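You operate a simulated robot arm through the tools that you are given. There is no shell and no other tool. Be economical: measure what you need, move in short steps, check, and stop when the job is done.

You are at the controls of a simulated two-armed robot. One attempt, no reset.

Task
Take the small cake from the top of the back belt and put it on the lane of the far belt. Take the teal brush and put it on the near belt top. Take the tub marked "26" from the top of the back belt and leave it on top of the large dome there. Take the scoop from the top of the depositor table and leave it on the kettle stand. Put the sleeve from the shelf of the sample bench on the square tray. Switch the brake handle off. Open the cloth drawer, put the open tin from the top of the hopper bench in the inside of the cloth drawer and shut the drawer again. Take the tray from the lower shelf of the shelving and put it on the top of the press bench. Fetch the brown shaker from the top of the corner bench and set it on top of the large base there. Put the drip pan in the sink basin. The order is free. Set down upright: scoop, open tin, brown shaker.

It is judged by the outcome, as a careful person would: the job done as asked, and still so three seconds after it is handed in. It fails if anything else is knocked over, pushed out of place, dropped, spilled or broken. Flat cloth is picked up by pressing the open fingertips on it (5 to 10 N) and closing them slowly along it; thin cloth reads only 2 to 8 mm in the jaws.

Robot
Two 7-joint arms with two-finger grippers on one trunk, on a base that drives. Base frame: it is fixed to the floor where the robot stands at the start and does not move with it; the origin is under the middle of the robot, x ahead of it, y to its left, z up. Lengths are in m, angles in degrees, forces in N, time in s.
The left shoulder is at the start at [0.044, 0.17, 1.373], the right one opposite. Places, roughly: brake handle [1.1, 11, 1]; brown shaker [-5, 11.25, 1]; cloth drawer [0.7, 11, 0.8]; drip pan (18x15x9 cm) [-6, 10, 0.9]; inside of the cloth drawer [0.7, 11.1, 0.7]; kettle stand (59x20 cm) [-4.3, 0.28, 0.42]; lane of the far belt (22x108 cm) [-1.68, 0.6, 0.9]; large base (19x19x4 cm) [-5.2, 11.4, 0.9]; large dome (23x22x12 cm) [0.9, -0.8, 1.1]; near belt top [-1.4, 2.8, 0.9]; open tin [2.5, 11, 1]; scoop (6x6x15 cm) [-1.3, -3, 0.8]; sink basin [-6.1, 9.3, 0.7]; sleeve [-0.5, 11, 0.5]; small cake (7x7x5 cm) [0.6, -0.2, 1]; square tray (36x36x3 cm) [-5.5, 11.3, 0.9]; teal brush (13x6x7 cm) [0.6, -0.4, 1]; top of the press bench [0, 9.3, 0.8]; tray (24x19x7 cm) [2.5, 8.8, 0.7]; tub [0.75, -0.75, 1]. Payload 2.69 kg a hand.
The TCP of each hand is the grasp point between the finger pads, 0.02 m short of the fingertips. In the tool frame z runs along the fingers and y along their closing line. Largest opening 0.1 m; the body of the gripper starts 0.063 m behind the TCP.
Orientation is told as [roll, pitch, yaw] about the base's x, y, z axes, in that order, counted from this pose: with the fingers straight down and closing along the base's y, the tool's x points along the base's -x, its y along +y and its z along -z.

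Tools
- The arms move only by the tool drive_tool. It takes "left_targets", "right_targets" or both (then of equal length, played together; a hand with none holds still); each is a list of rows, each a list of 7 numbers: the shift along the base's x, y, z in units of 400 mm (1.0 is 400 mm), then the turn, a rotation vector about the base's x, y, z in units of 120 degrees (1.0 is 120 degrees), then the opening in per cent of the stroke, from 0 (shut) to 100 (fully open). In form: [[dx, dy, dz, ax, ay, az, claw], ...]. A call has 1 to 10 rows; each row is the pose to reach, as a shift and turn from the pose commanded when the call began. A call with a number of a shift or a turn outside -1 to 1 is refused whole. Each row takes 0.2 s and may step no farther than 0.05 m and 8.6 degrees from the row before; otherwise, or with a gripper value out of range, the whole call is refused. A pose out of reach is approached as far as the arm can. The call stops where the force on the tool passes 40 N (or 10 N more than at its start, if that is more) or the arm is blocked; 0.2 s more then pass. The fingers move at their own pace (about 0.108 m/s each) and stop on an object; they squeeze with about 25 N. The grip force told is the motor's: it shows also when the fingers shut on nothing. Time passes only in rows, and 0.2 s behind the last, so rows that repeat a pose let the fingers close. The reply holds the time, the measured pose of the TCP, the force on the tool along the base axes, the opening and the grip force, in the units named above and with some noise, with the torque about the TCP (base axes, N m) and any sound that the robot's microphone picked up.
- Cameras (640 x 400 px; columns grow to the right, rows downward): "scene" is now at [0.1708, -0.0478, 1.3075]; the picture's right is [-0.53, -0.85, 0.01], its down [-0.15, 0.08, -0.99] and it looks along [0.84, -0.52, -0.17] (base axes); focal length 218 px, centre (320, 200). "left" rides on the left gripper at [0.07, 0.019, -0.099] in its tool frame; the picture's right is [-0.26, 0.97, 0.00], its down [-0.75, -0.20, -0.63] and it looks along [-0.61, -0.16, 0.78] (tool axes); focal length 230 px, centre (320, 200). "right" rides on the right gripper at [0.07, -0.019, -0.099] in its tool frame; the picture's right is [0.26, 0.97, 0.00], its down [-0.75, 0.20, -0.63] and it looks along [-0.61, 0.16, 0.78] (tool axes); focal length 230 px, centre (320, 200). There is no depth. A picture from a camera that has moved, and an enlarged one, comes with that camera's place and axes in the base frame and with its lens.
- grab_frame(camera): a new picture of that camera. The clock stands still meanwhile.
- lift_body(by): slides the trunk up (or, below 0, down) by that many m; the arms and the scene camera ride with it, the base frame stays. It gives what a move gives, with no picture.
- steer(legs): drives the robot by 1 to 6 legs, each [ahead, turn to the left] in m and degrees, along the robot's own axes; the way and the turn of a leg run together, so that a leg with both is an arc; at most 1.5 m and 180 degrees a leg. The arms and the cameras ride along, it lands a little off, and it stops where it bumps. It gives what a move gives.
- head_to(pan, tilt): turns the head with the scene camera to pan (to the left, within 60 degrees either way) and tilt (down, from -29 to 69), counted from straight ahead of the robot. It gives what a move gives.
- inspect(camera, box): a new picture of the part [left, top, right, bottom] of that camera's present view, enlarged. The clock stands still meanwhile.
- hand_in(): hands the job in; it is judged then, once.

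Work in short steps. Places have to be worked out from the pictures, the camera data and where the tool is seen: move nearer, look again, correct. Check each grasp and each placing, and mend what went wrong. You have 535 turns and 320 pictures in all, those below and enlarged ones among them. Open the grippers and draw the arms clear of the work before you hand the job in, unless the task says otherwise.

The tools are called by a JSON object that holds its "op" and its "data". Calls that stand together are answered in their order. drive_tool: Moves the arms, as the interface text tells. Its arguments: {"type":"object","properties":{"left_targets":{"type":"array","items":{"type":"array","items":{"type":"number"}}},"right_targets":{"type":"array","items":{"type":"array","items":{"type":"number"}}}},"required":[]} The other tools are called the same way: lift_body (by) slides the trunk up or down; steer (legs) drives the base; head_to (pan, tilt) turns the head that bears the scene camera; grab_frame (camera) takes a picture; inspect (camera, box) takes an enlarged picture of a part of a camera's view; hand_in () hands the job in.

At the start:

```text
t: 0.0
left_tool_pos: [0.4327, -0.0148, 1.2787]
left_tcp_rot: [0.1, 0.1, -0.2]
left_force: [-0.3, -0.3, -0.9]
left_torque: [0.0, -0.02, -0.01]
left_opening: 0.1002
left_gripper_force: 0.0
right_tool_pos: [0.392, -0.4117, 1.286]
right_tcp_rot: [0.1, 0.1, -0.2]
right_force: [0.1, 0.0, 0.0]
right_torque: [0.02, -0.01, 0.01]
right_opening: 0.1002
right_gripper_force: 0.2
trunk travel left (down, up): [-0.6, 0.09]
robot x, y, heading: [0.0005, -0.0019, -0.0]
head pan, tilt: [-31.9, 9.0]
```

scene: 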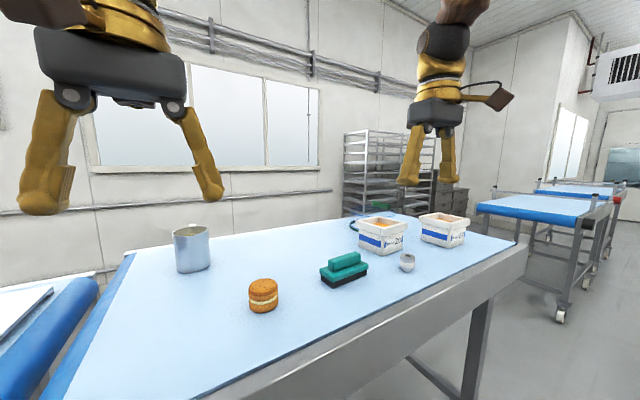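
right: 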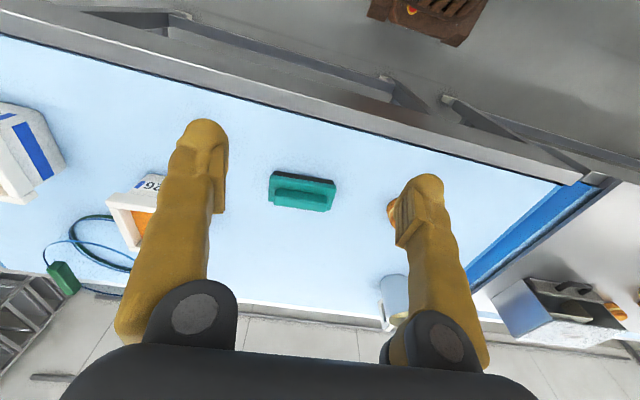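
left: 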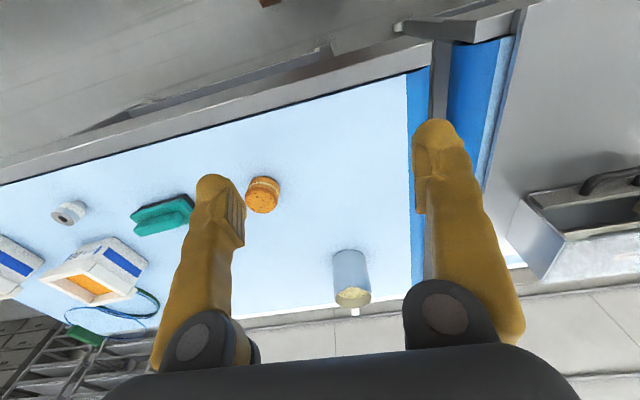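

I begin by looking closer at the back belt and what stands on it.

{"op": "inspect", "data": {"camera": "scene", "box": [320, 180, 500, 292]}}

{"op": "inspect", "data": {"camera": "left", "box": [0, 180, 240, 380]}}

```text
3.56 times, centred on (410, 236) of scene
camera zoom: at [0.1708, -0.0478, 1.3075], right [-0.53, -0.85, 0.01], down [-0.15, 0.08, -0.99], along [0.84, -0.52, -0.17], focal length 775 px, centre (0, 72)
```

zoom: 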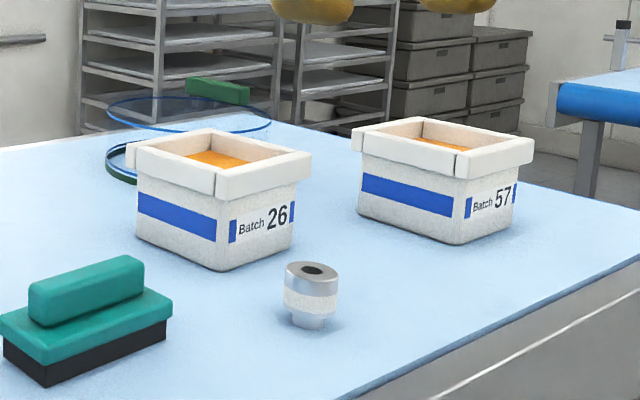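

```text
2.00 times, centred on (120, 280) of left
camera zoom: at [0.3617, 0.0041, 1.3776], right [0.26, 0.97, 0.0], down [0.75, -0.2, 0.63], along [0.61, -0.16, -0.78], focal length 460 px, centre (720, 40)
```

zoom: 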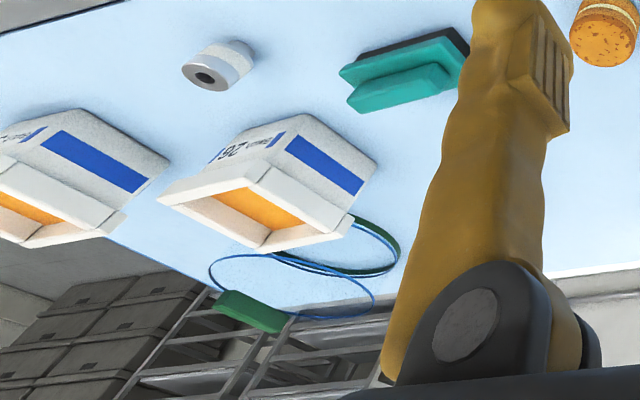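

The back belt top seems to lie at z≈1.005, with the cake at about [0.59,-0.17]. I'll look around for the layout, first ahead and to the sides.

{"op": "head_to", "data": {"pan": -10, "tilt": 50}}

{"op": "grab_frame", "data": {"camera": "scene"}}

{"op": "head_to", "data": {"pan": 60, "tilt": 15}}

{"op": "grab_frame", "data": {"camera": "scene"}}

```text
t: 1.1
left_tool_pos: [0.4128, -0.0144, 1.2851]
left_tcp_rot: [0.1, -0.7, -0.2]
left_force: [-0.1, -1.0, 0.7]
left_torque: [0.02, 0.01, -0.01]
left_opening: 0.0998
left_gripper_force: 0.1
right_tool_pos: [0.3745, -0.4112, 1.2891]
right_tcp_rot: [0.2, -0.8, -0.2]
right_force: [0.6, 0.2, 0.2]
right_torque: [0.01, 0.02, -0.02]
right_opening: 0.0999
right_gripper_force: 0.1
trunk travel left (down, up): [-0.6, 0.09]
robot x, y, heading: [0.0013, 0.0028, -0.0]
head pan, tilt: [-10.0, 50.0]
```

```text
314 pictures are left
camera scene: at [0.1683, -0.0122, 1.2439], right [-0.17, -0.98, 0.0], down [-0.77, 0.13, -0.63], along [0.62, -0.11, -0.78], focal length 218 px, centre (320, 200)
```

scene: 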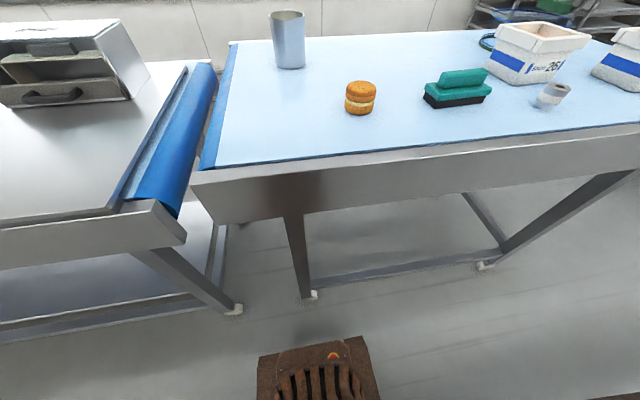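

```text
t: 2.5
left_tool_pos: [0.4116, -0.0145, 1.2858]
left_tcp_rot: [0.1, -1.0, -0.1]
left_force: [-0.4, 0.0, 0.8]
left_torque: [0.03, -0.04, -0.01]
left_opening: 0.1
left_gripper_force: 0.0
right_tool_pos: [0.3722, -0.4115, 1.2911]
right_tcp_rot: [0.2, -0.8, -0.1]
right_force: [-0.1, 0.2, -0.8]
right_torque: [-0.01, -0.06, -0.02]
right_opening: 0.1
right_gripper_force: 0.2
trunk travel left (down, up): [-0.6, 0.09]
robot x, y, heading: [0.0025, 0.0035, -0.2]
head pan, tilt: [60.0, 15.0]
```

```text
313 pictures are left
camera scene: at [0.1388, 0.0822, 1.2982], right [0.87, -0.5, -0.02], down [-0.15, -0.22, -0.96], along [0.48, 0.84, -0.27], focal length 218 px, centre (320, 200)
```

scene: 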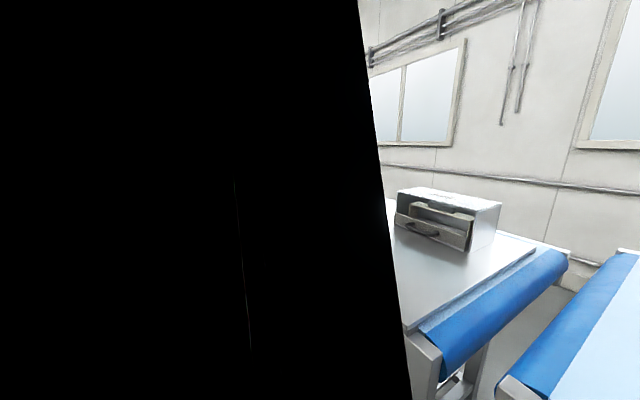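

The belt's front edge is near x≈0.45 and the surface at z≈1.0. I'll test the left arm's reach over the cake at a safe height.

{"op": "drive_tool", "data": {"left_targets": [[0.074, -0.064, -0.057, 0, 0, 0, 100], [0.148, -0.128, -0.113, 0, 0, 0, 100], [0.221, -0.193, -0.17, 0, 0, 0, 100], [0.295, -0.257, -0.227, 0, 0, 0, 100], [0.369, -0.321, -0.283, 0, 0, 0, 100], [0.4425, -0.385, -0.34, 0, 0, 0, 100], [0.4425, -0.385, -0.34, 0, 0, 0, 100]]}}

{"op": "grab_frame", "data": {"camera": "left"}}

```text
t: 3.6
left_tool_pos: [0.5144, -0.1197, 1.2169]
left_tcp_rot: [-0.8, -2.5, -0.3]
left_force: [-0.3, 0.1, 0.4]
left_torque: [-0.03, -0.08, 0.0]
left_opening: 0.0998
left_gripper_force: 0.0
left hand out of reach, approached as far as the arm can: row 4, 5
right_tool_pos: [0.3461, -0.4109, 1.2964]
right_tcp_rot: [0.3, -2.1, -0.2]
right_force: [-1.2, 0.6, 0.2]
right_torque: [-0.01, -0.09, 0.01]
right_opening: 0.1001
right_gripper_force: 0.2
trunk travel left (down, up): [-0.6, 0.09]
robot x, y, heading: [0.0024, -0.0016, 0.1]
head pan, tilt: [60.0, 15.0]
stopped in row 5 (left hand): the arm was blocked; the commanded pose is now the measured one
```

```text
312 pictures are left
camera left: at [0.4405, -0.1003, 1.3126], right [0.26, 0.96, 0.0], down [0.72, -0.2, 0.66], along [0.64, -0.18, -0.75], focal length 230 px, centre (320, 200)
```

left: 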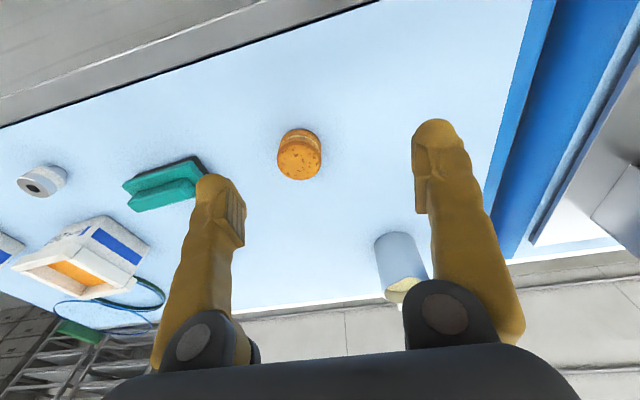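

The reach ends near x≈0.51 at this height, so I need to come closer. I'll drive ahead 0.13 m with the hands high, then lower the trunk.

{"op": "steer", "data": {"legs": [[0.13, 0]]}}

{"op": "head_to", "data": {"pan": -10, "tilt": 60}}

{"op": "grab_frame", "data": {"camera": "scene"}}

```text
t: 4.3
left_tool_pos: [0.4875, -0.1209, 1.2326]
left_tcp_rot: [-0.7, -4.0, -0.6]
left_force: [-0.3, -0.4, 1.1]
left_torque: [0.01, -0.03, -0.01]
left_opening: 0.1
left_gripper_force: 0.1
right_tool_pos: [0.3075, -0.4103, 1.2802]
right_tcp_rot: [0.5, 1.8, -0.2]
right_force: [-0.5, 0.0, 0.2]
right_torque: [-0.01, -0.05, 0.01]
right_opening: 0.1002
right_gripper_force: 0.1
trunk travel left (down, up): [-0.6, 0.09]
robot x, y, heading: [0.0016, 0.0023, -0.0]
head pan, tilt: [60.0, 15.0]
stopped in leg 1: the robot was blocked; the commanded pose is now the measured one
```

```text
t: 5.7
left_tool_pos: [0.4903, -0.1219, 1.2308]
left_tcp_rot: [-0.8, -3.8, -0.5]
left_force: [0.4, 0.5, -0.3]
left_torque: [0.03, 0.02, -0.03]
left_opening: 0.0998
left_gripper_force: 0.0
right_tool_pos: [0.3123, -0.409, 1.2798]
right_tcp_rot: [0.4, 1.8, -0.2]
right_force: [0.5, 0.7, 0.4]
right_torque: [-0.01, 0.02, 0.0]
right_opening: 0.0997
right_gripper_force: 0.0
trunk travel left (down, up): [-0.6, 0.09]
robot x, y, heading: [0.0069, -0.0042, -0.1]
head pan, tilt: [-10.0, 60.0]
```

```text
311 pictures are left
camera scene: at [0.1633, -0.0102, 1.2317], right [-0.17, -0.98, 0.0], down [-0.86, 0.15, -0.49], along [0.48, -0.09, -0.87], focal length 218 px, centre (320, 200)
```

scene: 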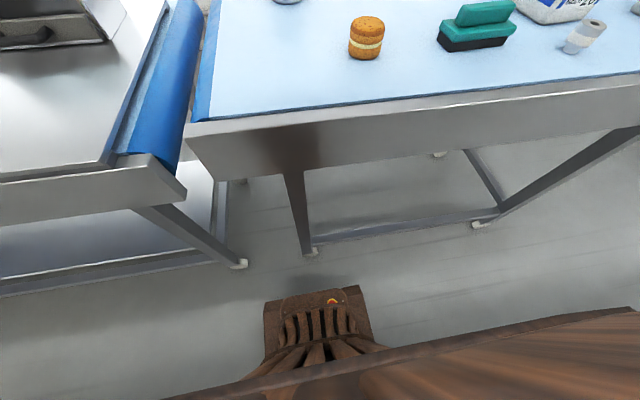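

The drive forward was reported blocked though nothing seems to touch. I'll try a small move back to learn what holds it.

{"op": "steer", "data": {"legs": [[-0.1, 0]]}}

{"op": "grab_frame", "data": {"camera": "scene"}}

```text
t: 6.8
left_tool_pos: [0.4011, -0.1221, 1.2257]
left_tcp_rot: [-0.6, -3.2, -0.5]
left_force: [0.3, -0.5, -0.1]
left_torque: [-0.04, 0.06, 0.01]
left_opening: 0.1002
left_gripper_force: 0.0
right_tool_pos: [0.2241, -0.4097, 1.2801]
right_tcp_rot: [0.5, 1.7, -0.3]
right_force: [0.5, 0.1, -0.6]
right_torque: [-0.02, 0.08, 0.02]
right_opening: 0.1001
right_gripper_force: 0.0
trunk travel left (down, up): [-0.6, 0.09]
robot x, y, heading: [-0.0924, 0.0031, -0.2]
head pan, tilt: [-10.0, 60.0]
```

```text
310 pictures are left
camera scene: at [0.0716, -0.0106, 1.2306], right [-0.17, -0.98, 0.0], down [-0.86, 0.15, -0.48], along [0.47, -0.09, -0.88], focal length 218 px, centre (320, 200)
```

scene: 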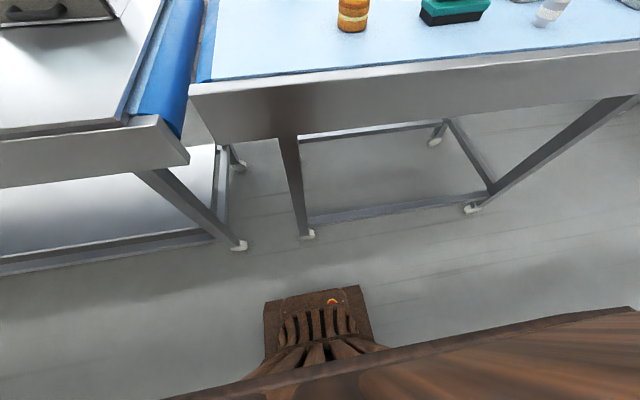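

The brown grille is the robot's own base. I'll try forward again in one small leg.

{"op": "steer", "data": {"legs": [[0.16, 0]]}}

```text
t: 8.3
left_tool_pos: [0.5218, -0.1234, 1.241]
left_tcp_rot: [-0.7, -5.1, -0.5]
left_force: [-0.5, -0.9, 0.4]
left_torque: [0.05, -0.03, -0.02]
left_opening: 0.1001
left_gripper_force: 0.0
right_tool_pos: [0.3433, -0.4096, 1.2894]
right_tcp_rot: [0.4, -0.3, -0.2]
right_force: [-0.1, -0.1, 0.1]
right_torque: [-0.03, -0.01, 0.0]
right_opening: 0.1002
right_gripper_force: 0.1
trunk travel left (down, up): [-0.6, 0.09]
robot x, y, heading: [0.0664, 0.0019, -0.2]
head pan, tilt: [-10.0, 60.0]
```

Now it moved, to x≈0.066. A little more ahead, then lower the trunk.

{"op": "steer", "data": {"legs": [[0.12, 0]]}}

{"op": "grab_frame", "data": {"camera": "scene"}}

```text
t: 9.5
left_tool_pos: [0.6269, -0.1218, 1.2465]
left_tcp_rot: [-0.8, -5.7, -0.4]
left_force: [2.0, -0.8, 1.6]
left_torque: [0.01, 0.21, 0.01]
left_opening: 0.1
left_gripper_force: 0.1
right_tool_pos: [0.4462, -0.41, 1.2917]
right_tcp_rot: [0.4, -0.6, -0.2]
right_force: [2.9, 2.2, 2.1]
right_torque: [-0.07, 0.19, 0.01]
right_opening: 0.0998
right_gripper_force: 0.1
trunk travel left (down, up): [-0.6, 0.09]
robot x, y, heading: [0.1862, -0.0002, -0.1]
head pan, tilt: [-10.0, 60.0]
```

```text
309 pictures are left
camera scene: at [0.2966, -0.0111, 1.2366], right [-0.18, -0.98, 0.0], down [-0.84, 0.15, -0.52], along [0.51, -0.09, -0.86], focal length 218 px, centre (320, 200)
```

scene: 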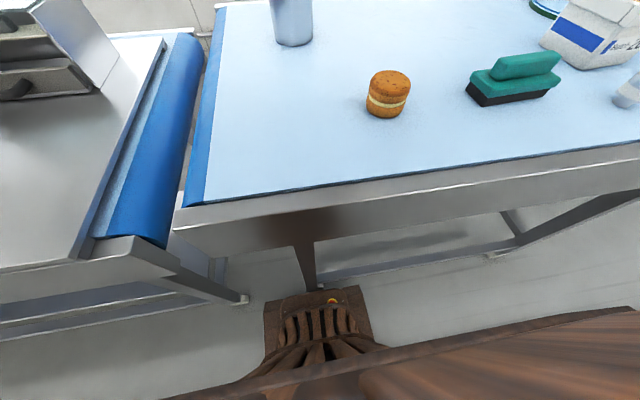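

Standing at x≈0.186, well placed. Lower the trunk 0.1.

{"op": "lift_body", "data": {"by": -0.1}}

{"op": "grab_frame", "data": {"camera": "left"}}

{"op": "grab_frame", "data": {"camera": "right"}}

```text
t: 10.8
left_tool_pos: [0.6622, -0.1234, 1.1339]
left_tcp_rot: [-0.7, -4.1, -0.5]
left_force: [-0.3, 0.0, 1.3]
left_torque: [0.0, 0.01, -0.02]
left_opening: 0.1
left_gripper_force: 0.1
right_tool_pos: [0.4777, -0.4099, 1.17]
right_tcp_rot: [0.4, 4.1, -0.2]
right_force: [-0.3, 0.5, -1.1]
right_torque: [-0.01, 0.05, -0.02]
right_opening: 0.1
right_gripper_force: 0.0
trunk travel left (down, up): [-0.5, 0.19]
robot x, y, heading: [0.1874, -0.0025, 0.3]
head pan, tilt: [-10.0, 60.0]
```

```text
308 pictures are left
camera left: at [0.5868, -0.1028, 1.2266], right [0.27, 0.96, 0.01], down [0.7, -0.2, 0.68], along [0.66, -0.18, -0.73], focal length 230 px, centre (320, 200)
```

left: 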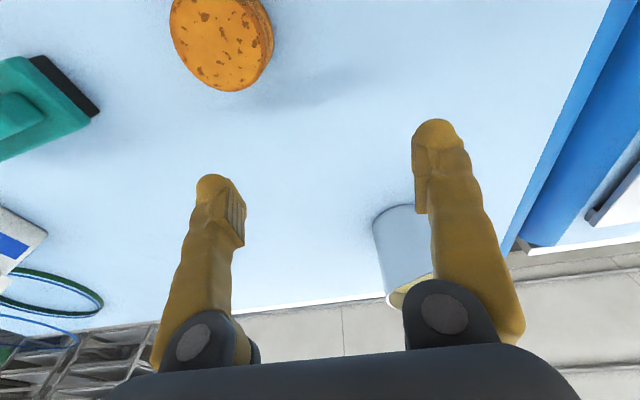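

```text
307 pictures are left
camera right: at [0.4154, -0.428, 1.2741], right [-0.25, 0.97, 0.03], down [0.79, 0.19, 0.58], along [0.55, 0.17, -0.82], focal length 230 px, centre (320, 200)
```

right: 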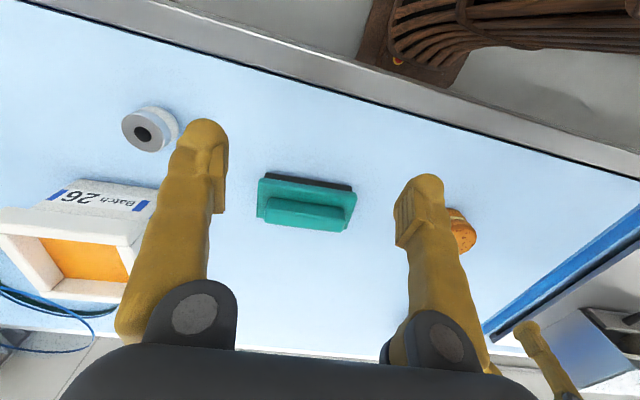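

Cake ≈ [0.592,-0.171], brush near [0.61,-0.4]. Move the left hand above the cake and straighten it.

{"op": "drive_tool", "data": {"left_targets": [[-0.09, -0.06, 0, 0, 0.017, 0, 100], [-0.175, -0.122, 0, 0.006, 0.034, 0, 100], [-0.175, -0.122, -0.03, 0.006, 0.034, 0, 100], [-0.175, -0.122, -0.03, 0.006, 0.034, 0, 100]]}}

{"op": "grab_frame", "data": {"camera": "left"}}

```text
t: 12.0
left_tool_pos: [0.5935, -0.1496, 1.1492]
left_tcp_rot: [-3.0, -0.7, 3.8]
left_force: [-0.5, -0.1, 0.3]
left_torque: [-0.02, -0.07, -0.01]
left_opening: 0.0999
left_gripper_force: 0.0
right_tool_pos: [0.4399, -0.4078, 1.162]
right_tcp_rot: [0.5, 6.6, -0.2]
right_force: [-0.1, 0.3, 0.6]
right_torque: [0.02, -0.04, -0.02]
right_opening: 0.1001
right_gripper_force: 0.1
trunk travel left (down, up): [-0.5, 0.19]
robot x, y, heading: [0.1854, 0.0005, 0.0]
head pan, tilt: [-10.0, 60.0]
stopped in row 4 (left hand): the arm was blocked; the commanded pose is now the measured one
```

```text
306 pictures are left
camera left: at [0.5209, -0.1321, 1.2454], right [0.19, 0.98, -0.05], down [0.75, -0.12, 0.65], along [0.63, -0.16, -0.76], focal length 230 px, centre (320, 200)
```

left: 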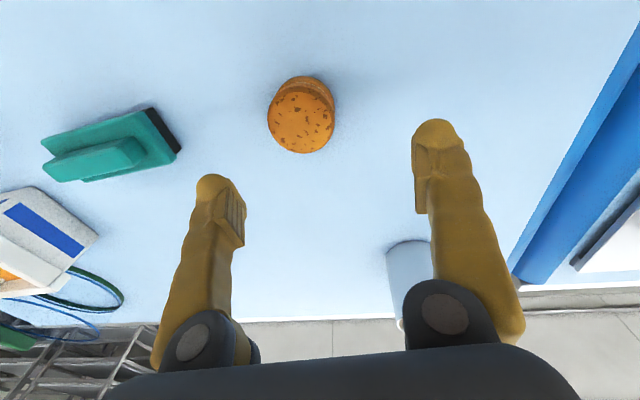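

The arm says it is blocked. I'll look at both arms to see if they interfere.

{"op": "head_to", "data": {"pan": 0, "tilt": 0}}

{"op": "grab_frame", "data": {"camera": "scene"}}

```text
t: 13.3
left_tool_pos: [0.5979, -0.1511, 1.1499]
left_tcp_rot: [-3.2, -0.9, 3.8]
left_force: [0.0, 0.3, -0.6]
left_torque: [-0.03, 0.04, -0.01]
left_opening: 0.1
left_gripper_force: 0.0
right_tool_pos: [0.443, -0.4092, 1.1613]
right_tcp_rot: [0.6, 6.6, -0.2]
right_force: [0.7, 0.3, 0.1]
right_torque: [-0.02, 0.01, 0.04]
right_opening: 0.1
right_gripper_force: 0.0
trunk travel left (down, up): [-0.5, 0.19]
robot x, y, heading: [0.183, 0.0012, -0.1]
head pan, tilt: [0.0, 0.0]
```

```text
305 pictures are left
camera scene: at [0.3666, 0.0005, 1.2216], right [0.0, -1.0, 0.0], down [-0.02, 0.0, -1.0], along [1.0, 0.0, -0.02], focal length 218 px, centre (320, 200)
```

scene: 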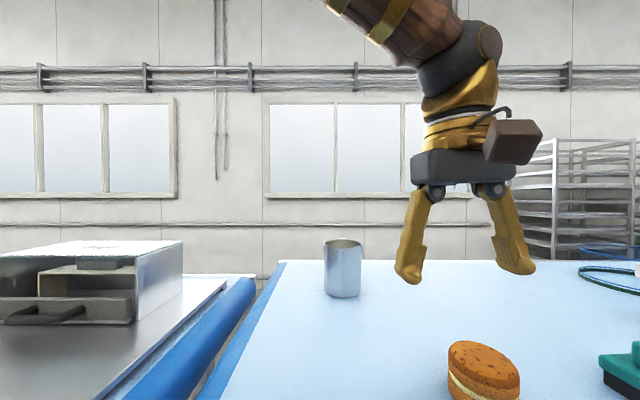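

Reaching across the body with the left hand blocks, so I'll turn the robot right about 28° so cake lies before the left hand and the brush before the right, and use the trunk for height.

{"op": "steer", "data": {"legs": [[0, -28]]}}

{"op": "head_to", "data": {"pan": 0, "tilt": 45}}

{"op": "grab_frame", "data": {"camera": "scene"}}

```text
t: 14.2
left_tool_pos: [0.5527, -0.169, 1.167]
left_tcp_rot: [-3.4, -3.1, 1.4]
left_force: [-0.1, 0.6, 0.3]
left_torque: [0.03, -0.06, -0.01]
left_opening: 0.1002
left_gripper_force: 0.0
right_tool_pos: [0.3763, -0.4168, 1.1588]
right_tcp_rot: [0.5, 8.5, -2.9]
right_force: [-0.7, 0.4, 0.6]
right_torque: [-0.01, -0.09, -0.01]
right_opening: 0.0999
right_gripper_force: 0.1
trunk travel left (down, up): [-0.5, 0.19]
robot x, y, heading: [0.1863, 0.0002, -2.4]
head pan, tilt: [0.0, 0.0]
stopped in leg 1: the robot was blocked; the commanded pose is now the measured one
```

```text
t: 15.3
left_tool_pos: [0.5557, -0.1685, 1.1653]
left_tcp_rot: [-3.4, -2.9, 1.5]
left_force: [0.8, -0.1, -0.4]
left_torque: [-0.01, 0.02, 0.02]
left_opening: 0.0999
left_gripper_force: 0.0
right_tool_pos: [0.3816, -0.4184, 1.156]
right_tcp_rot: [0.5, 8.5, -3.0]
right_force: [-1.0, 0.4, -0.4]
right_torque: [0.01, -0.01, 0.02]
right_opening: 0.1001
right_gripper_force: 0.0
trunk travel left (down, up): [-0.5, 0.19]
robot x, y, heading: [0.1846, -0.0062, -2.7]
head pan, tilt: [0.0, 45.0]
```

```text
304 pictures are left
camera scene: at [0.3565, -0.0067, 1.1509], right [-0.04, -1.0, 0.0], down [-0.72, 0.03, -0.7], along [0.69, -0.03, -0.72], focal length 218 px, centre (320, 200)
```

scene: 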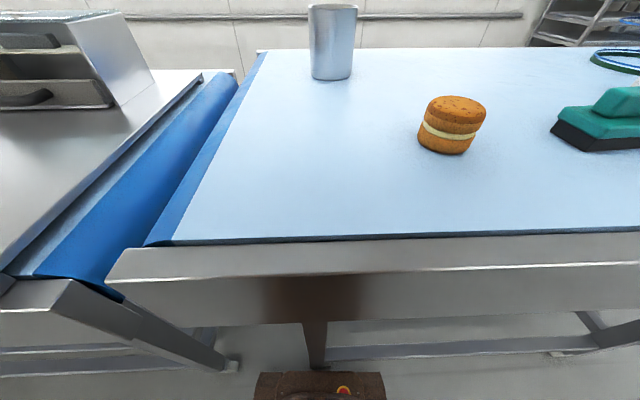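

After an arm block the first drive seems to be refused; I'll retry the turn.

{"op": "steer", "data": {"legs": [[0, -26]]}}

{"op": "grab_frame", "data": {"camera": "scene"}}

```text
t: 16.2
left_tool_pos: [0.5064, -0.1843, 1.1773]
left_tcp_rot: [-3.4, -4.9, -1.5]
left_force: [-0.8, -0.4, 0.3]
left_torque: [0.03, -0.06, 0.01]
left_opening: 0.0999
left_gripper_force: 0.0
right_tool_pos: [0.3129, -0.4208, 1.1553]
right_tcp_rot: [0.7, 9.8, -6.0]
right_force: [-0.8, 0.1, 0.2]
right_torque: [0.04, -0.07, -0.02]
right_opening: 0.1
right_gripper_force: 0.0
trunk travel left (down, up): [-0.5, 0.19]
robot x, y, heading: [0.1865, -0.0055, -5.3]
head pan, tilt: [0.0, 45.0]
stopped in leg 1: the robot was blocked; the commanded pose is now the measured one
```

```text
303 pictures are left
camera scene: at [0.3521, -0.015, 1.1514], right [-0.09, -1.0, 0.0], down [-0.71, 0.07, -0.7], along [0.69, -0.06, -0.72], focal length 218 px, centre (320, 200)
```

scene: 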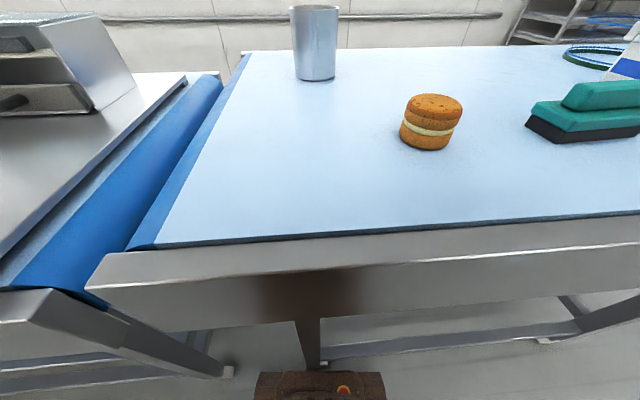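

It turns only ~3° before blocking; the base may be touching the belt leg. I'll back off 0.12 m and turn there.

{"op": "steer", "data": {"legs": [[-0.12, 0], [0, -22]]}}

```text
t: 18.2
left_tool_pos: [0.3095, -0.2181, 1.1876]
left_tcp_rot: [-3.3, -6.7, -11.9]
left_force: [-0.6, -0.7, 0.8]
left_torque: [-0.01, -0.05, 0.02]
left_opening: 0.1
left_gripper_force: 0.0
right_tool_pos: [0.0788, -0.4257, 1.1616]
right_tcp_rot: [-0.9, 9.5, -16.3]
right_force: [-0.8, -0.4, 0.1]
right_torque: [0.04, -0.12, -0.04]
right_opening: 0.1003
right_gripper_force: 0.0
trunk travel left (down, up): [-0.5, 0.19]
robot x, y, heading: [0.0619, 0.0122, -15.2]
head pan, tilt: [0.0, 45.0]
stopped in leg 2: the robot was blocked; the commanded pose is now the measured one
```

Still blocked while turning. I need to see what is beside the robot.

{"op": "head_to", "data": {"pan": -60, "tilt": 35}}

{"op": "grab_frame", "data": {"camera": "scene"}}

{"op": "head_to", "data": {"pan": 50, "tilt": 35}}

{"op": "grab_frame", "data": {"camera": "scene"}}

```text
t: 19.5
left_tool_pos: [0.3159, -0.2183, 1.185]
left_tcp_rot: [-3.4, -6.4, -11.9]
left_force: [-0.4, 0.2, -0.8]
left_torque: [0.01, 0.01, 0.0]
left_opening: 0.1
left_gripper_force: 0.0
right_tool_pos: [0.0853, -0.4267, 1.1612]
right_tcp_rot: [-0.8, 9.5, -16.4]
right_force: [-0.1, -0.6, 0.8]
right_torque: [0.01, 0.0, -0.02]
right_opening: 0.1003
right_gripper_force: 0.1
trunk travel left (down, up): [-0.5, 0.19]
robot x, y, heading: [0.06, 0.0095, -15.2]
head pan, tilt: [-60.0, 35.0]
```

```text
302 pictures are left
camera scene: at [0.1722, -0.0956, 1.1662], right [-0.97, -0.25, 0.02], down [-0.16, 0.56, -0.81], along [0.2, -0.79, -0.58], focal length 218 px, centre (320, 200)
```

scene: 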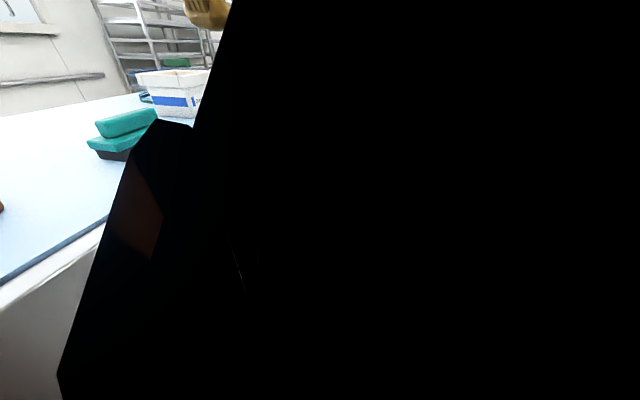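

```text
t: 21.4
left_tool_pos: [0.3156, -0.2189, 1.1853]
left_tcp_rot: [-3.5, -6.4, -11.9]
left_force: [-0.3, 0.3, -0.8]
left_torque: [0.0, -0.03, 0.02]
left_opening: 0.1
left_gripper_force: 0.0
right_tool_pos: [0.0843, -0.4271, 1.1614]
right_tcp_rot: [-0.8, 9.6, -16.3]
right_force: [0.7, -0.2, -0.2]
right_torque: [0.0, -0.02, 0.03]
right_opening: 0.1
right_gripper_force: 0.1
trunk travel left (down, up): [-0.5, 0.19]
robot x, y, heading: [0.0629, 0.012, -15.5]
head pan, tilt: [50.0, 35.0]
```

```text
301 pictures are left
camera scene: at [0.2218, 0.0398, 1.1661], right [0.57, -0.82, -0.01], down [-0.49, -0.32, -0.81], along [0.66, 0.47, -0.58], focal length 218 px, centre (320, 200)
```

scene: 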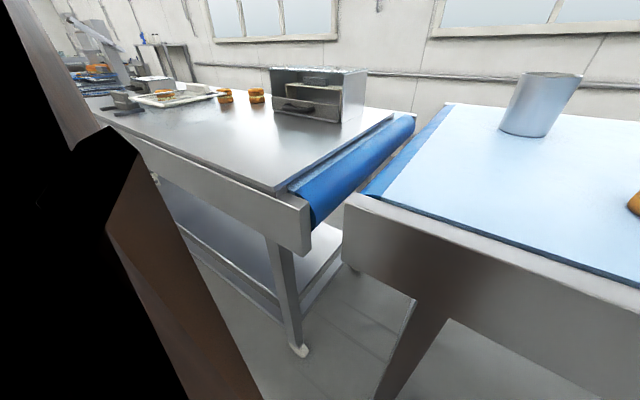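

The arms creep backwards whenever the base is stopped; the right hand is now only 0.14 m ahead of the axis, near the body, which may be what blocks. I'll bring the right hand forward again and straighten it.

{"op": "drive_tool", "data": {"right_targets": [[0.106, 0.033, 0, -0.003, -0.011, 0, 100], [0.212, 0.066, 0, -0.006, -0.022, 0, 100], [0.318, 0.099, 0, -0.009, -0.033, 0, 100], [0.424, 0.131, 0, -0.012, -0.044, 0, 100], [0.53, 0.164, 0, -0.015, -0.055, 0, 100], [0.636, 0.197, 0, -0.018, -0.066, 0, 100], [0.742, 0.23, 0, -0.0207, -0.0773, 0, 100], [0.742, 0.23, 0, -0.0207, -0.0773, 0, 100], [0.742, 0.23, 0, -0.0207, -0.0773, 0, 100]]}}

{"op": "drive_tool", "data": {"right_targets": [[0, 0, 0, 0, 0, 0, 100], [0, 0, 0, 0, 0, 0, 100], [0, 0, 0, 0, 0, 0, 100], [0, 0, 0, 0, 0, 0, 100], [0, 0, 0, 0, 0, 0, 100]]}}

```text
t: 23.4
left_tool_pos: [0.3151, -0.2193, 1.1848]
left_tcp_rot: [-3.4, -6.5, -11.8]
left_force: [0.1, -0.3, -0.3]
left_torque: [0.04, 0.02, -0.04]
left_opening: 0.1002
left_gripper_force: 0.0
right_tool_pos: [0.3815, -0.3248, 1.1592]
right_tcp_rot: [0.7, -1.6, -16.3]
right_force: [-0.5, -0.3, 0.1]
right_torque: [-0.03, 0.01, 0.0]
right_opening: 0.1001
right_gripper_force: 0.1
right hand out of reach, approached as far as the arm can: row 1
trunk travel left (down, up): [-0.5, 0.19]
robot x, y, heading: [0.0628, 0.0103, -15.5]
head pan, tilt: [50.0, 35.0]
```

```text
t: 24.6
left_tool_pos: [0.3152, -0.219, 1.1858]
left_tcp_rot: [-3.4, -6.4, -11.9]
left_force: [-0.1, -0.6, 1.2]
left_torque: [0.0, 0.01, 0.0]
left_opening: 0.1
left_gripper_force: 0.1
right_tool_pos: [0.3815, -0.3256, 1.1592]
right_tcp_rot: [0.9, -1.6, -16.3]
right_force: [0.7, 0.2, 0.5]
right_torque: [0.02, 0.04, -0.01]
right_opening: 0.1002
right_gripper_force: 0.0
trunk travel left (down, up): [-0.5, 0.19]
robot x, y, heading: [0.0628, 0.0146, -15.1]
head pan, tilt: [50.0, 35.0]
```

The right hand tracks well and holds. Now bring the left hand to its own side so the hands are apart.

{"op": "drive_tool", "data": {"left_targets": [[0.062, 0.097, 0, 0.006, 0.006, -0.004, 100], [0.124, 0.194, 0, 0.012, 0.012, -0.008, 100], [0.186, 0.291, 0, 0.018, 0.018, -0.012, 100], [0.247, 0.389, 0, 0.024, 0.024, -0.016, 100], [0.309, 0.486, 0, 0.03, 0.03, -0.02, 100], [0.371, 0.583, 0, 0.036, 0.036, -0.026, 100], [0.4325, 0.68, 0, 0.041, 0.044, -0.03, 100], [0.4325, 0.68, 0, 0.041, 0.044, -0.03, 100]]}}

{"op": "steer", "data": {"legs": [[0, -14]]}}

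```text
t: 26.4
left_tool_pos: [0.4902, 0.0514, 1.1861]
left_tcp_rot: [0.1, -0.1, -15.8]
left_force: [0.0, 0.0, 0.3]
left_torque: [0.01, -0.02, -0.03]
left_opening: 0.1001
left_gripper_force: 0.1
right_tool_pos: [0.3802, -0.3252, 1.1591]
right_tcp_rot: [0.9, -1.7, -16.3]
right_force: [0.6, 0.2, 1.0]
right_torque: [0.04, 0.02, -0.04]
right_opening: 0.0997
right_gripper_force: 0.1
trunk travel left (down, up): [-0.5, 0.19]
robot x, y, heading: [0.0646, 0.0108, -15.4]
head pan, tilt: [50.0, 35.0]
```

```text
t: 27.6
left_tool_pos: [0.4879, -0.0527, 1.1853]
left_tcp_rot: [0.0, 0.0, -29.7]
left_force: [-0.6, 0.4, 0.5]
left_torque: [0.01, 0.0, 0.01]
left_opening: 0.0999
left_gripper_force: 0.1
right_tool_pos: [0.2897, -0.3927, 1.1592]
right_tcp_rot: [0.9, -1.6, -30.4]
right_force: [-0.8, 0.2, -0.7]
right_torque: [-0.01, -0.01, 0.01]
right_opening: 0.1
right_gripper_force: 0.1
trunk travel left (down, up): [-0.5, 0.19]
robot x, y, heading: [0.0669, 0.0105, -29.3]
head pan, tilt: [50.0, 35.0]
```

Now turning works; arms should stay on their own sides at about 0.4 m ahead. Drive 0.13 ahead towards cake and brush.

{"op": "steer", "data": {"legs": [[0.13, 0]]}}

{"op": "grab_frame", "data": {"camera": "left"}}

{"op": "grab_frame", "data": {"camera": "right"}}

```text
t: 28.9
left_tool_pos: [0.5568, -0.0922, 1.1917]
left_tcp_rot: [0.0, -0.9, -29.7]
left_force: [0.1, 4.1, -0.8]
left_torque: [-0.32, 0.01, 0.0]
left_opening: 0.1001
left_gripper_force: 0.0
right_tool_pos: [0.3601, -0.4303, 1.1646]
right_tcp_rot: [0.9, -2.4, -30.4]
right_force: [4.1, 2.1, 0.4]
right_torque: [-0.18, 0.35, 0.0]
right_opening: 0.1
right_gripper_force: 0.2
trunk travel left (down, up): [-0.5, 0.19]
robot x, y, heading: [0.1466, -0.0404, -22.9]
head pan, tilt: [50.0, 35.0]
```

```text
300 pictures are left
camera left: at [0.5042, -0.0407, 1.2888], right [0.7, 0.71, 0.0], down [0.54, -0.54, 0.64], along [0.46, -0.45, -0.77], focal length 230 px, centre (320, 200)
```

left: 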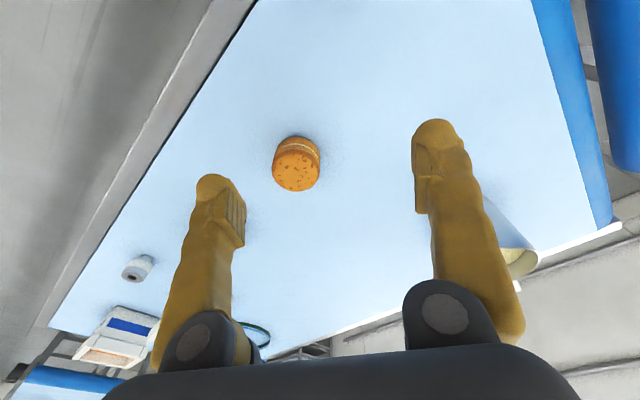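

```text
299 pictures are left
camera right: at [0.2864, -0.4095, 1.2604], right [0.26, 0.96, 0.0], down [0.72, -0.2, 0.66], along [0.64, -0.17, -0.75], focal length 230 px, centre (320, 200)
```

right: 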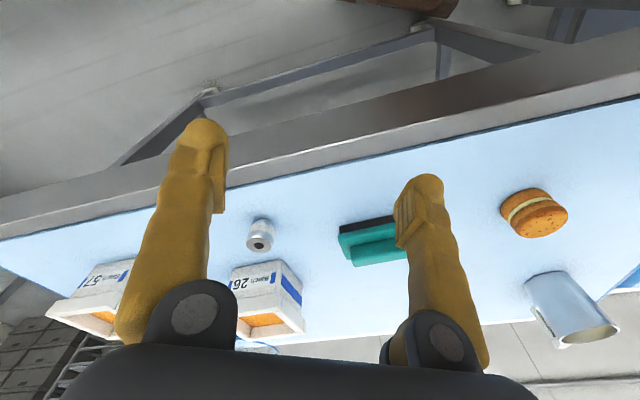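

The base seems to have nudged against the belt's leg (heading now −22.9°). I back off 2 cm to be free of contact.

{"op": "steer", "data": {"legs": [[-0.03, 0]]}}

{"op": "head_to", "data": {"pan": 0, "tilt": 60}}

{"op": "grab_frame", "data": {"camera": "scene"}}

```text
t: 29.8
left_tool_pos: [0.5297, -0.0771, 1.1906]
left_tcp_rot: [0.0, -0.9, -29.6]
left_force: [-0.3, 0.1, -0.4]
left_torque: [0.0, 0.06, -0.01]
left_opening: 0.1001
left_gripper_force: 0.1
right_tool_pos: [0.3316, -0.4166, 1.1648]
right_tcp_rot: [0.7, -2.4, -30.2]
right_force: [-0.2, 1.1, -0.4]
right_torque: [-0.01, 0.05, 0.02]
right_opening: 0.1001
right_gripper_force: 0.2
trunk travel left (down, up): [-0.5, 0.19]
robot x, y, heading: [0.116, -0.0227, -22.8]
head pan, tilt: [50.0, 35.0]
```

```text
t: 30.9
left_tool_pos: [0.5683, -0.0949, 1.175]
left_tcp_rot: [-0.2, 1.3, -29.5]
left_force: [0.8, -0.1, -1.7]
left_torque: [0.07, 0.11, -0.02]
left_opening: 0.1
left_gripper_force: 0.2
right_tool_pos: [0.3707, -0.4334, 1.1504]
right_tcp_rot: [0.5, -0.3, -30.1]
right_force: [0.4, -0.5, -0.4]
right_torque: [0.08, 0.11, -0.03]
right_opening: 0.1
right_gripper_force: 0.1
trunk travel left (down, up): [-0.5, 0.19]
robot x, y, heading: [0.1203, -0.0285, -22.7]
head pan, tilt: [0.0, 60.0]
```

```text
298 pictures are left
camera scene: at [0.2728, -0.0918, 1.1296], right [-0.39, -0.92, 0.0], down [-0.81, 0.34, -0.47], along [0.44, -0.18, -0.88], focal length 218 px, centre (320, 200)
```

scene: 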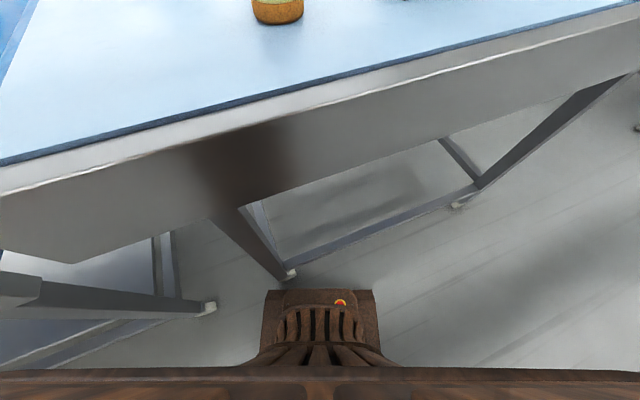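

Now free. Cake at about [0.59,-0.167]; shift the left hand over it and look.

{"op": "drive_tool", "data": {"left_targets": [[0.028, -0.09, 0, 0, 0, 0, 100], [0.055, -0.18, 0, 0, -0.01, 0, 100], [0.055, -0.18, -0.05, 0, -0.01, 0, 100], [0.055, -0.18, -0.1, 0, -0.01, 0, 100], [0.055, -0.18, -0.1, 0, -0.01, 0, 100]]}}

{"op": "grab_frame", "data": {"camera": "left"}}

```text
t: 32.1
left_tool_pos: [0.5734, -0.1596, 1.1402]
left_tcp_rot: [0.6, -0.8, -29.5]
left_force: [0.9, -0.7, -0.3]
left_torque: [0.04, 0.1, -0.03]
left_opening: 0.1
left_gripper_force: 0.1
right_tool_pos: [0.3532, -0.4258, 1.1573]
right_tcp_rot: [0.6, -1.2, -30.2]
right_force: [0.9, 0.1, -0.4]
right_torque: [0.01, 0.06, 0.0]
right_opening: 0.1
right_gripper_force: 0.1
trunk travel left (down, up): [-0.5, 0.19]
robot x, y, heading: [0.1209, -0.0282, -22.6]
head pan, tilt: [0.0, 60.0]
```

```text
297 pictures are left
camera left: at [0.5202, -0.1084, 1.238], right [0.7, 0.71, 0.01], down [0.54, -0.55, 0.64], along [0.46, -0.44, -0.77], focal length 230 px, centre (320, 200)
```

left: 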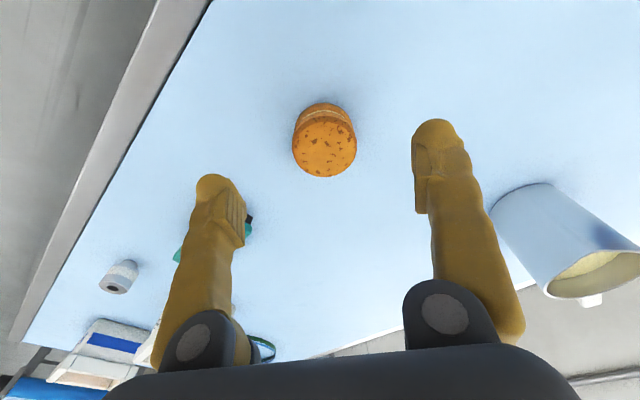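

Cake measured at [0.590,-0.168]. Correct the xy and descend slightly with the arm, then use the trunk.

{"op": "drive_tool", "data": {"left_targets": [[0.045, -0.022, 0, 0, 0, 0, 100], [0.045, -0.022, 0, 0, 0, 0, 100], [0.045, -0.022, 0, 0, 0, 0, 100]]}}

{"op": "lift_body", "data": {"by": -0.06}}

{"op": "grab_frame", "data": {"camera": "left"}}

```text
t: 32.9
left_tool_pos: [0.5855, -0.165, 1.1435]
left_tcp_rot: [0.6, -1.1, -29.5]
left_force: [0.4, 1.0, 0.4]
left_torque: [-0.02, -0.01, -0.03]
left_opening: 0.0998
left_gripper_force: 0.0
right_tool_pos: [0.347, -0.4241, 1.1595]
right_tcp_rot: [0.8, -1.6, -30.2]
right_force: [0.4, 0.1, 0.7]
right_torque: [0.01, 0.02, 0.0]
right_opening: 0.1001
right_gripper_force: 0.1
trunk travel left (down, up): [-0.5, 0.19]
robot x, y, heading: [0.118, -0.0264, -22.8]
head pan, tilt: [0.0, 60.0]
```

```text
t: 33.9
left_tool_pos: [0.5855, -0.1646, 1.0845]
left_tcp_rot: [0.6, -1.1, -29.5]
left_force: [0.6, 1.1, 0.5]
left_torque: [0.01, 0.04, 0.02]
left_opening: 0.0998
left_gripper_force: 0.0
right_tool_pos: [0.3483, -0.4238, 1.0989]
right_tcp_rot: [0.8, -1.5, -30.2]
right_force: [-0.3, 0.1, -0.1]
right_torque: [0.01, 0.0, 0.01]
right_opening: 0.0999
right_gripper_force: 0.0
trunk travel left (down, up): [-0.44, 0.25]
robot x, y, heading: [0.1178, -0.0253, -23.0]
head pan, tilt: [0.0, 60.0]
```

```text
296 pictures are left
camera left: at [0.532, -0.1157, 1.1814], right [0.7, 0.71, 0.01], down [0.54, -0.54, 0.64], along [0.47, -0.44, -0.77], focal length 230 px, centre (320, 200)
```

left: 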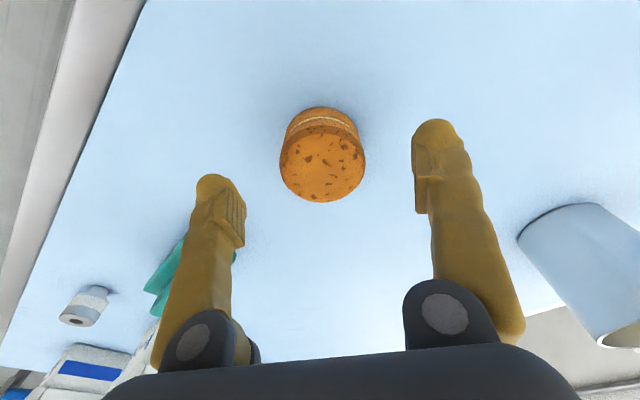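

Well aligned; lower 5.5 cm to grasp height and close.

{"op": "lift_body", "data": {"by": -0.055}}

{"op": "drive_tool", "data": {"left_targets": [[0.008, -0.004, 0, 0, 0, 0, 80], [0.008, -0.004, 0, 0, 0, 0, 60], [0.008, -0.004, 0, 0, 0, 0, 50], [0.008, -0.004, 0, 0, 0, 0, 50], [0.008, -0.004, 0, 0, 0, 0, 50]]}}

{"op": "grab_frame", "data": {"camera": "left"}}

```text
t: 34.9
left_tool_pos: [0.5865, -0.1665, 1.0309]
left_tcp_rot: [0.6, -1.2, -29.5]
left_force: [-0.2, 0.5, -0.5]
left_torque: [0.01, 0.0, -0.02]
left_opening: 0.1001
left_gripper_force: 0.0
right_tool_pos: [0.3486, -0.4245, 1.0425]
right_tcp_rot: [0.8, -1.5, -30.3]
right_force: [0.5, -0.4, -0.2]
right_torque: [0.03, 0.03, 0.0]
right_opening: 0.1003
right_gripper_force: 0.0
trunk travel left (down, up): [-0.385, 0.305]
robot x, y, heading: [0.117, -0.0258, -22.8]
head pan, tilt: [0.0, 60.0]
```

```text
t: 36.1
left_tool_pos: [0.5889, -0.1682, 1.0288]
left_tcp_rot: [0.6, -1.0, -29.5]
left_force: [0.8, -0.6, 2.2]
left_torque: [-0.1, -0.02, 0.0]
left_opening: 0.0612
left_gripper_force: 10.5
right_tool_pos: [0.3472, -0.4237, 1.0445]
right_tcp_rot: [0.7, -1.6, -30.2]
right_force: [-0.1, -1.0, 0.5]
right_torque: [-0.01, -0.03, -0.03]
right_opening: 0.1003
right_gripper_force: 0.2
trunk travel left (down, up): [-0.385, 0.305]
robot x, y, heading: [0.1155, -0.0306, -22.8]
head pan, tilt: [0.0, 60.0]
```

```text
295 pictures are left
camera left: at [0.5349, -0.1178, 1.1262], right [0.7, 0.71, 0.01], down [0.54, -0.54, 0.64], along [0.47, -0.44, -0.77], focal length 230 px, centre (320, 200)
```

left: 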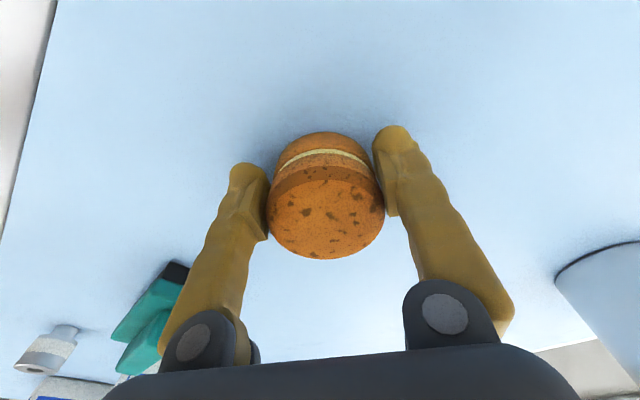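

Cake gripped at 61 mm with ~10 N. Lift by the trunk and check.

{"op": "lift_body", "data": {"by": 0.1}}

{"op": "grab_frame", "data": {"camera": "left"}}

{"op": "grab_frame", "data": {"camera": "right"}}

```text
t: 37.4
left_tool_pos: [0.5893, -0.1698, 1.1288]
left_tcp_rot: [0.7, -1.1, -29.4]
left_force: [-0.4, -0.8, -0.9]
left_torque: [0.0, 0.03, 0.01]
left_opening: 0.0612
left_gripper_force: 11.1
right_tool_pos: [0.3473, -0.4238, 1.1437]
right_tcp_rot: [0.9, -1.5, -30.3]
right_force: [0.1, 0.2, 0.3]
right_torque: [-0.02, 0.03, 0.0]
right_opening: 0.1
right_gripper_force: 0.0
trunk travel left (down, up): [-0.485, 0.205]
robot x, y, heading: [0.1164, -0.0286, -23.0]
head pan, tilt: [0.0, 60.0]
```

```text
294 pictures are left
camera left: at [0.5351, -0.1178, 1.2258], right [0.7, 0.71, 0.01], down [0.54, -0.54, 0.64], along [0.47, -0.44, -0.77], focal length 230 px, centre (320, 200)
```

left: 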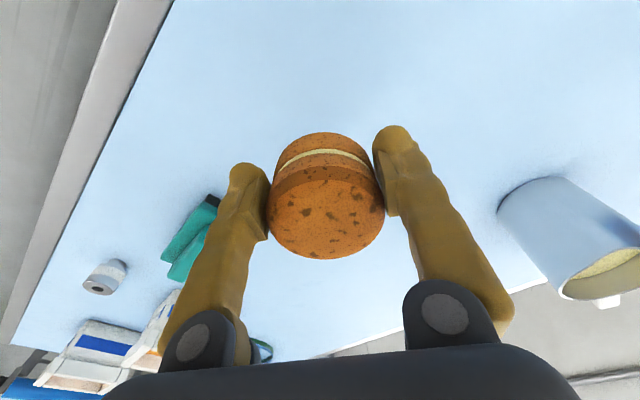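

```text
293 pictures are left
camera right: at [0.2755, -0.4039, 1.2404], right [0.26, 0.96, 0.01], down [0.73, -0.2, 0.65], along [0.63, -0.17, -0.76], focal length 230 px, centre (320, 200)
```

right: 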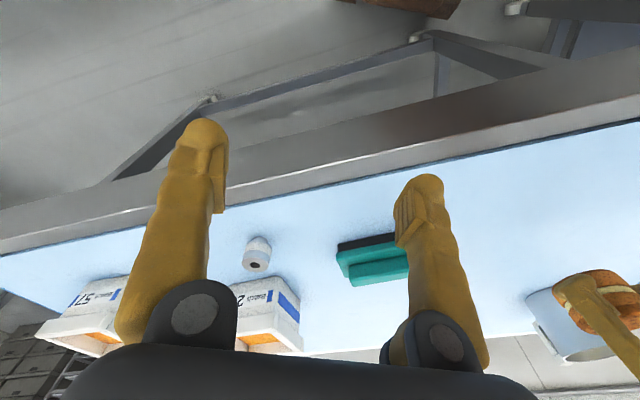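

Cake is held. The brush is near [0.57,-0.37], long side along y, so the right hand must close along x. I move the left hand to its own side while bringing the right over the brush with a turn of −60°.

{"op": "drive_tool", "data": {"left_targets": [[-0.032, 0.104, 0.025, 0, 0, 0, 50], [-0.064, 0.208, 0.05, 0, 0, 0, 50], [-0.096, 0.312, 0.075, 0, 0, 0, 50], [-0.128, 0.416, 0.1, 0, 0, 0, 50], [-0.16, 0.52, 0.125, 0, 0, 0, 50], [-0.16, 0.52, 0.125, 0, 0, 0, 50], [-0.16, 0.52, 0.125, 0, 0, 0, 50], [-0.16, 0.52, 0.125, 0, 0, 0, 50], [-0.16, 0.52, 0.125, 0, 0, 0, 50]], "right_targets": [[0, 0, 0.02, 0, 0, -0.065, 100], [0.07, 0.015, 0.04, 0, 0, -0.13, 100], [0.14, 0.03, 0.04, 0, 0, -0.195, 100], [0.21, 0.05, 0.04, 0, 0, -0.26, 100], [0.28, 0.07, 0.04, 0, 0, -0.325, 100], [0.35, 0.09, 0.04, 0, 0, -0.39, 100], [0.42, 0.11, 0.04, 0, 0, -0.455, 100], [0.48, 0.125, 0.04, 0, 0, -0.52, 100], [0.48, 0.125, 0.04, 0, 0, -0.52, 100]]}}

{"op": "grab_frame", "data": {"camera": "right"}}

```text
t: 39.4
left_tool_pos: [0.5232, 0.0431, 1.1733]
left_tcp_rot: [0.4, -0.4, -29.5]
left_force: [-0.6, 0.8, -1.5]
left_torque: [0.0, 0.01, 0.02]
left_opening: 0.061
left_gripper_force: 11.1
right_tool_pos: [0.5408, -0.3769, 1.1657]
right_tcp_rot: [1.5, -1.2, -93.3]
right_force: [0.7, 0.3, 0.3]
right_torque: [0.0, -0.01, -0.01]
right_opening: 0.0997
right_gripper_force: 0.0
trunk travel left (down, up): [-0.485, 0.205]
robot x, y, heading: [0.116, -0.0287, -22.9]
head pan, tilt: [0.0, 60.0]
```

```text
292 pictures are left
camera right: at [0.5234, -0.3034, 1.2629], right [0.98, 0.2, 0.02], down [0.14, -0.75, 0.65], along [0.15, -0.63, -0.76], focal length 230 px, centre (320, 200)
```

right: 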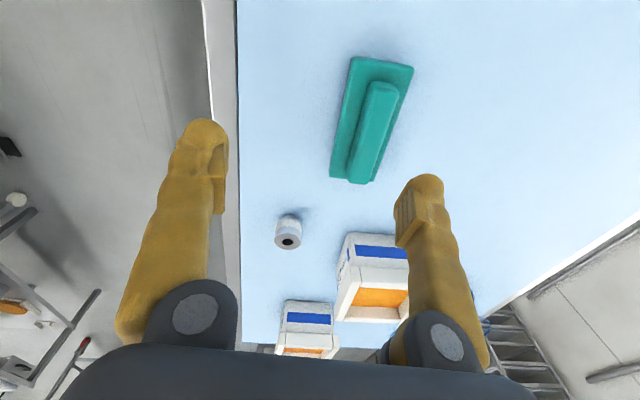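

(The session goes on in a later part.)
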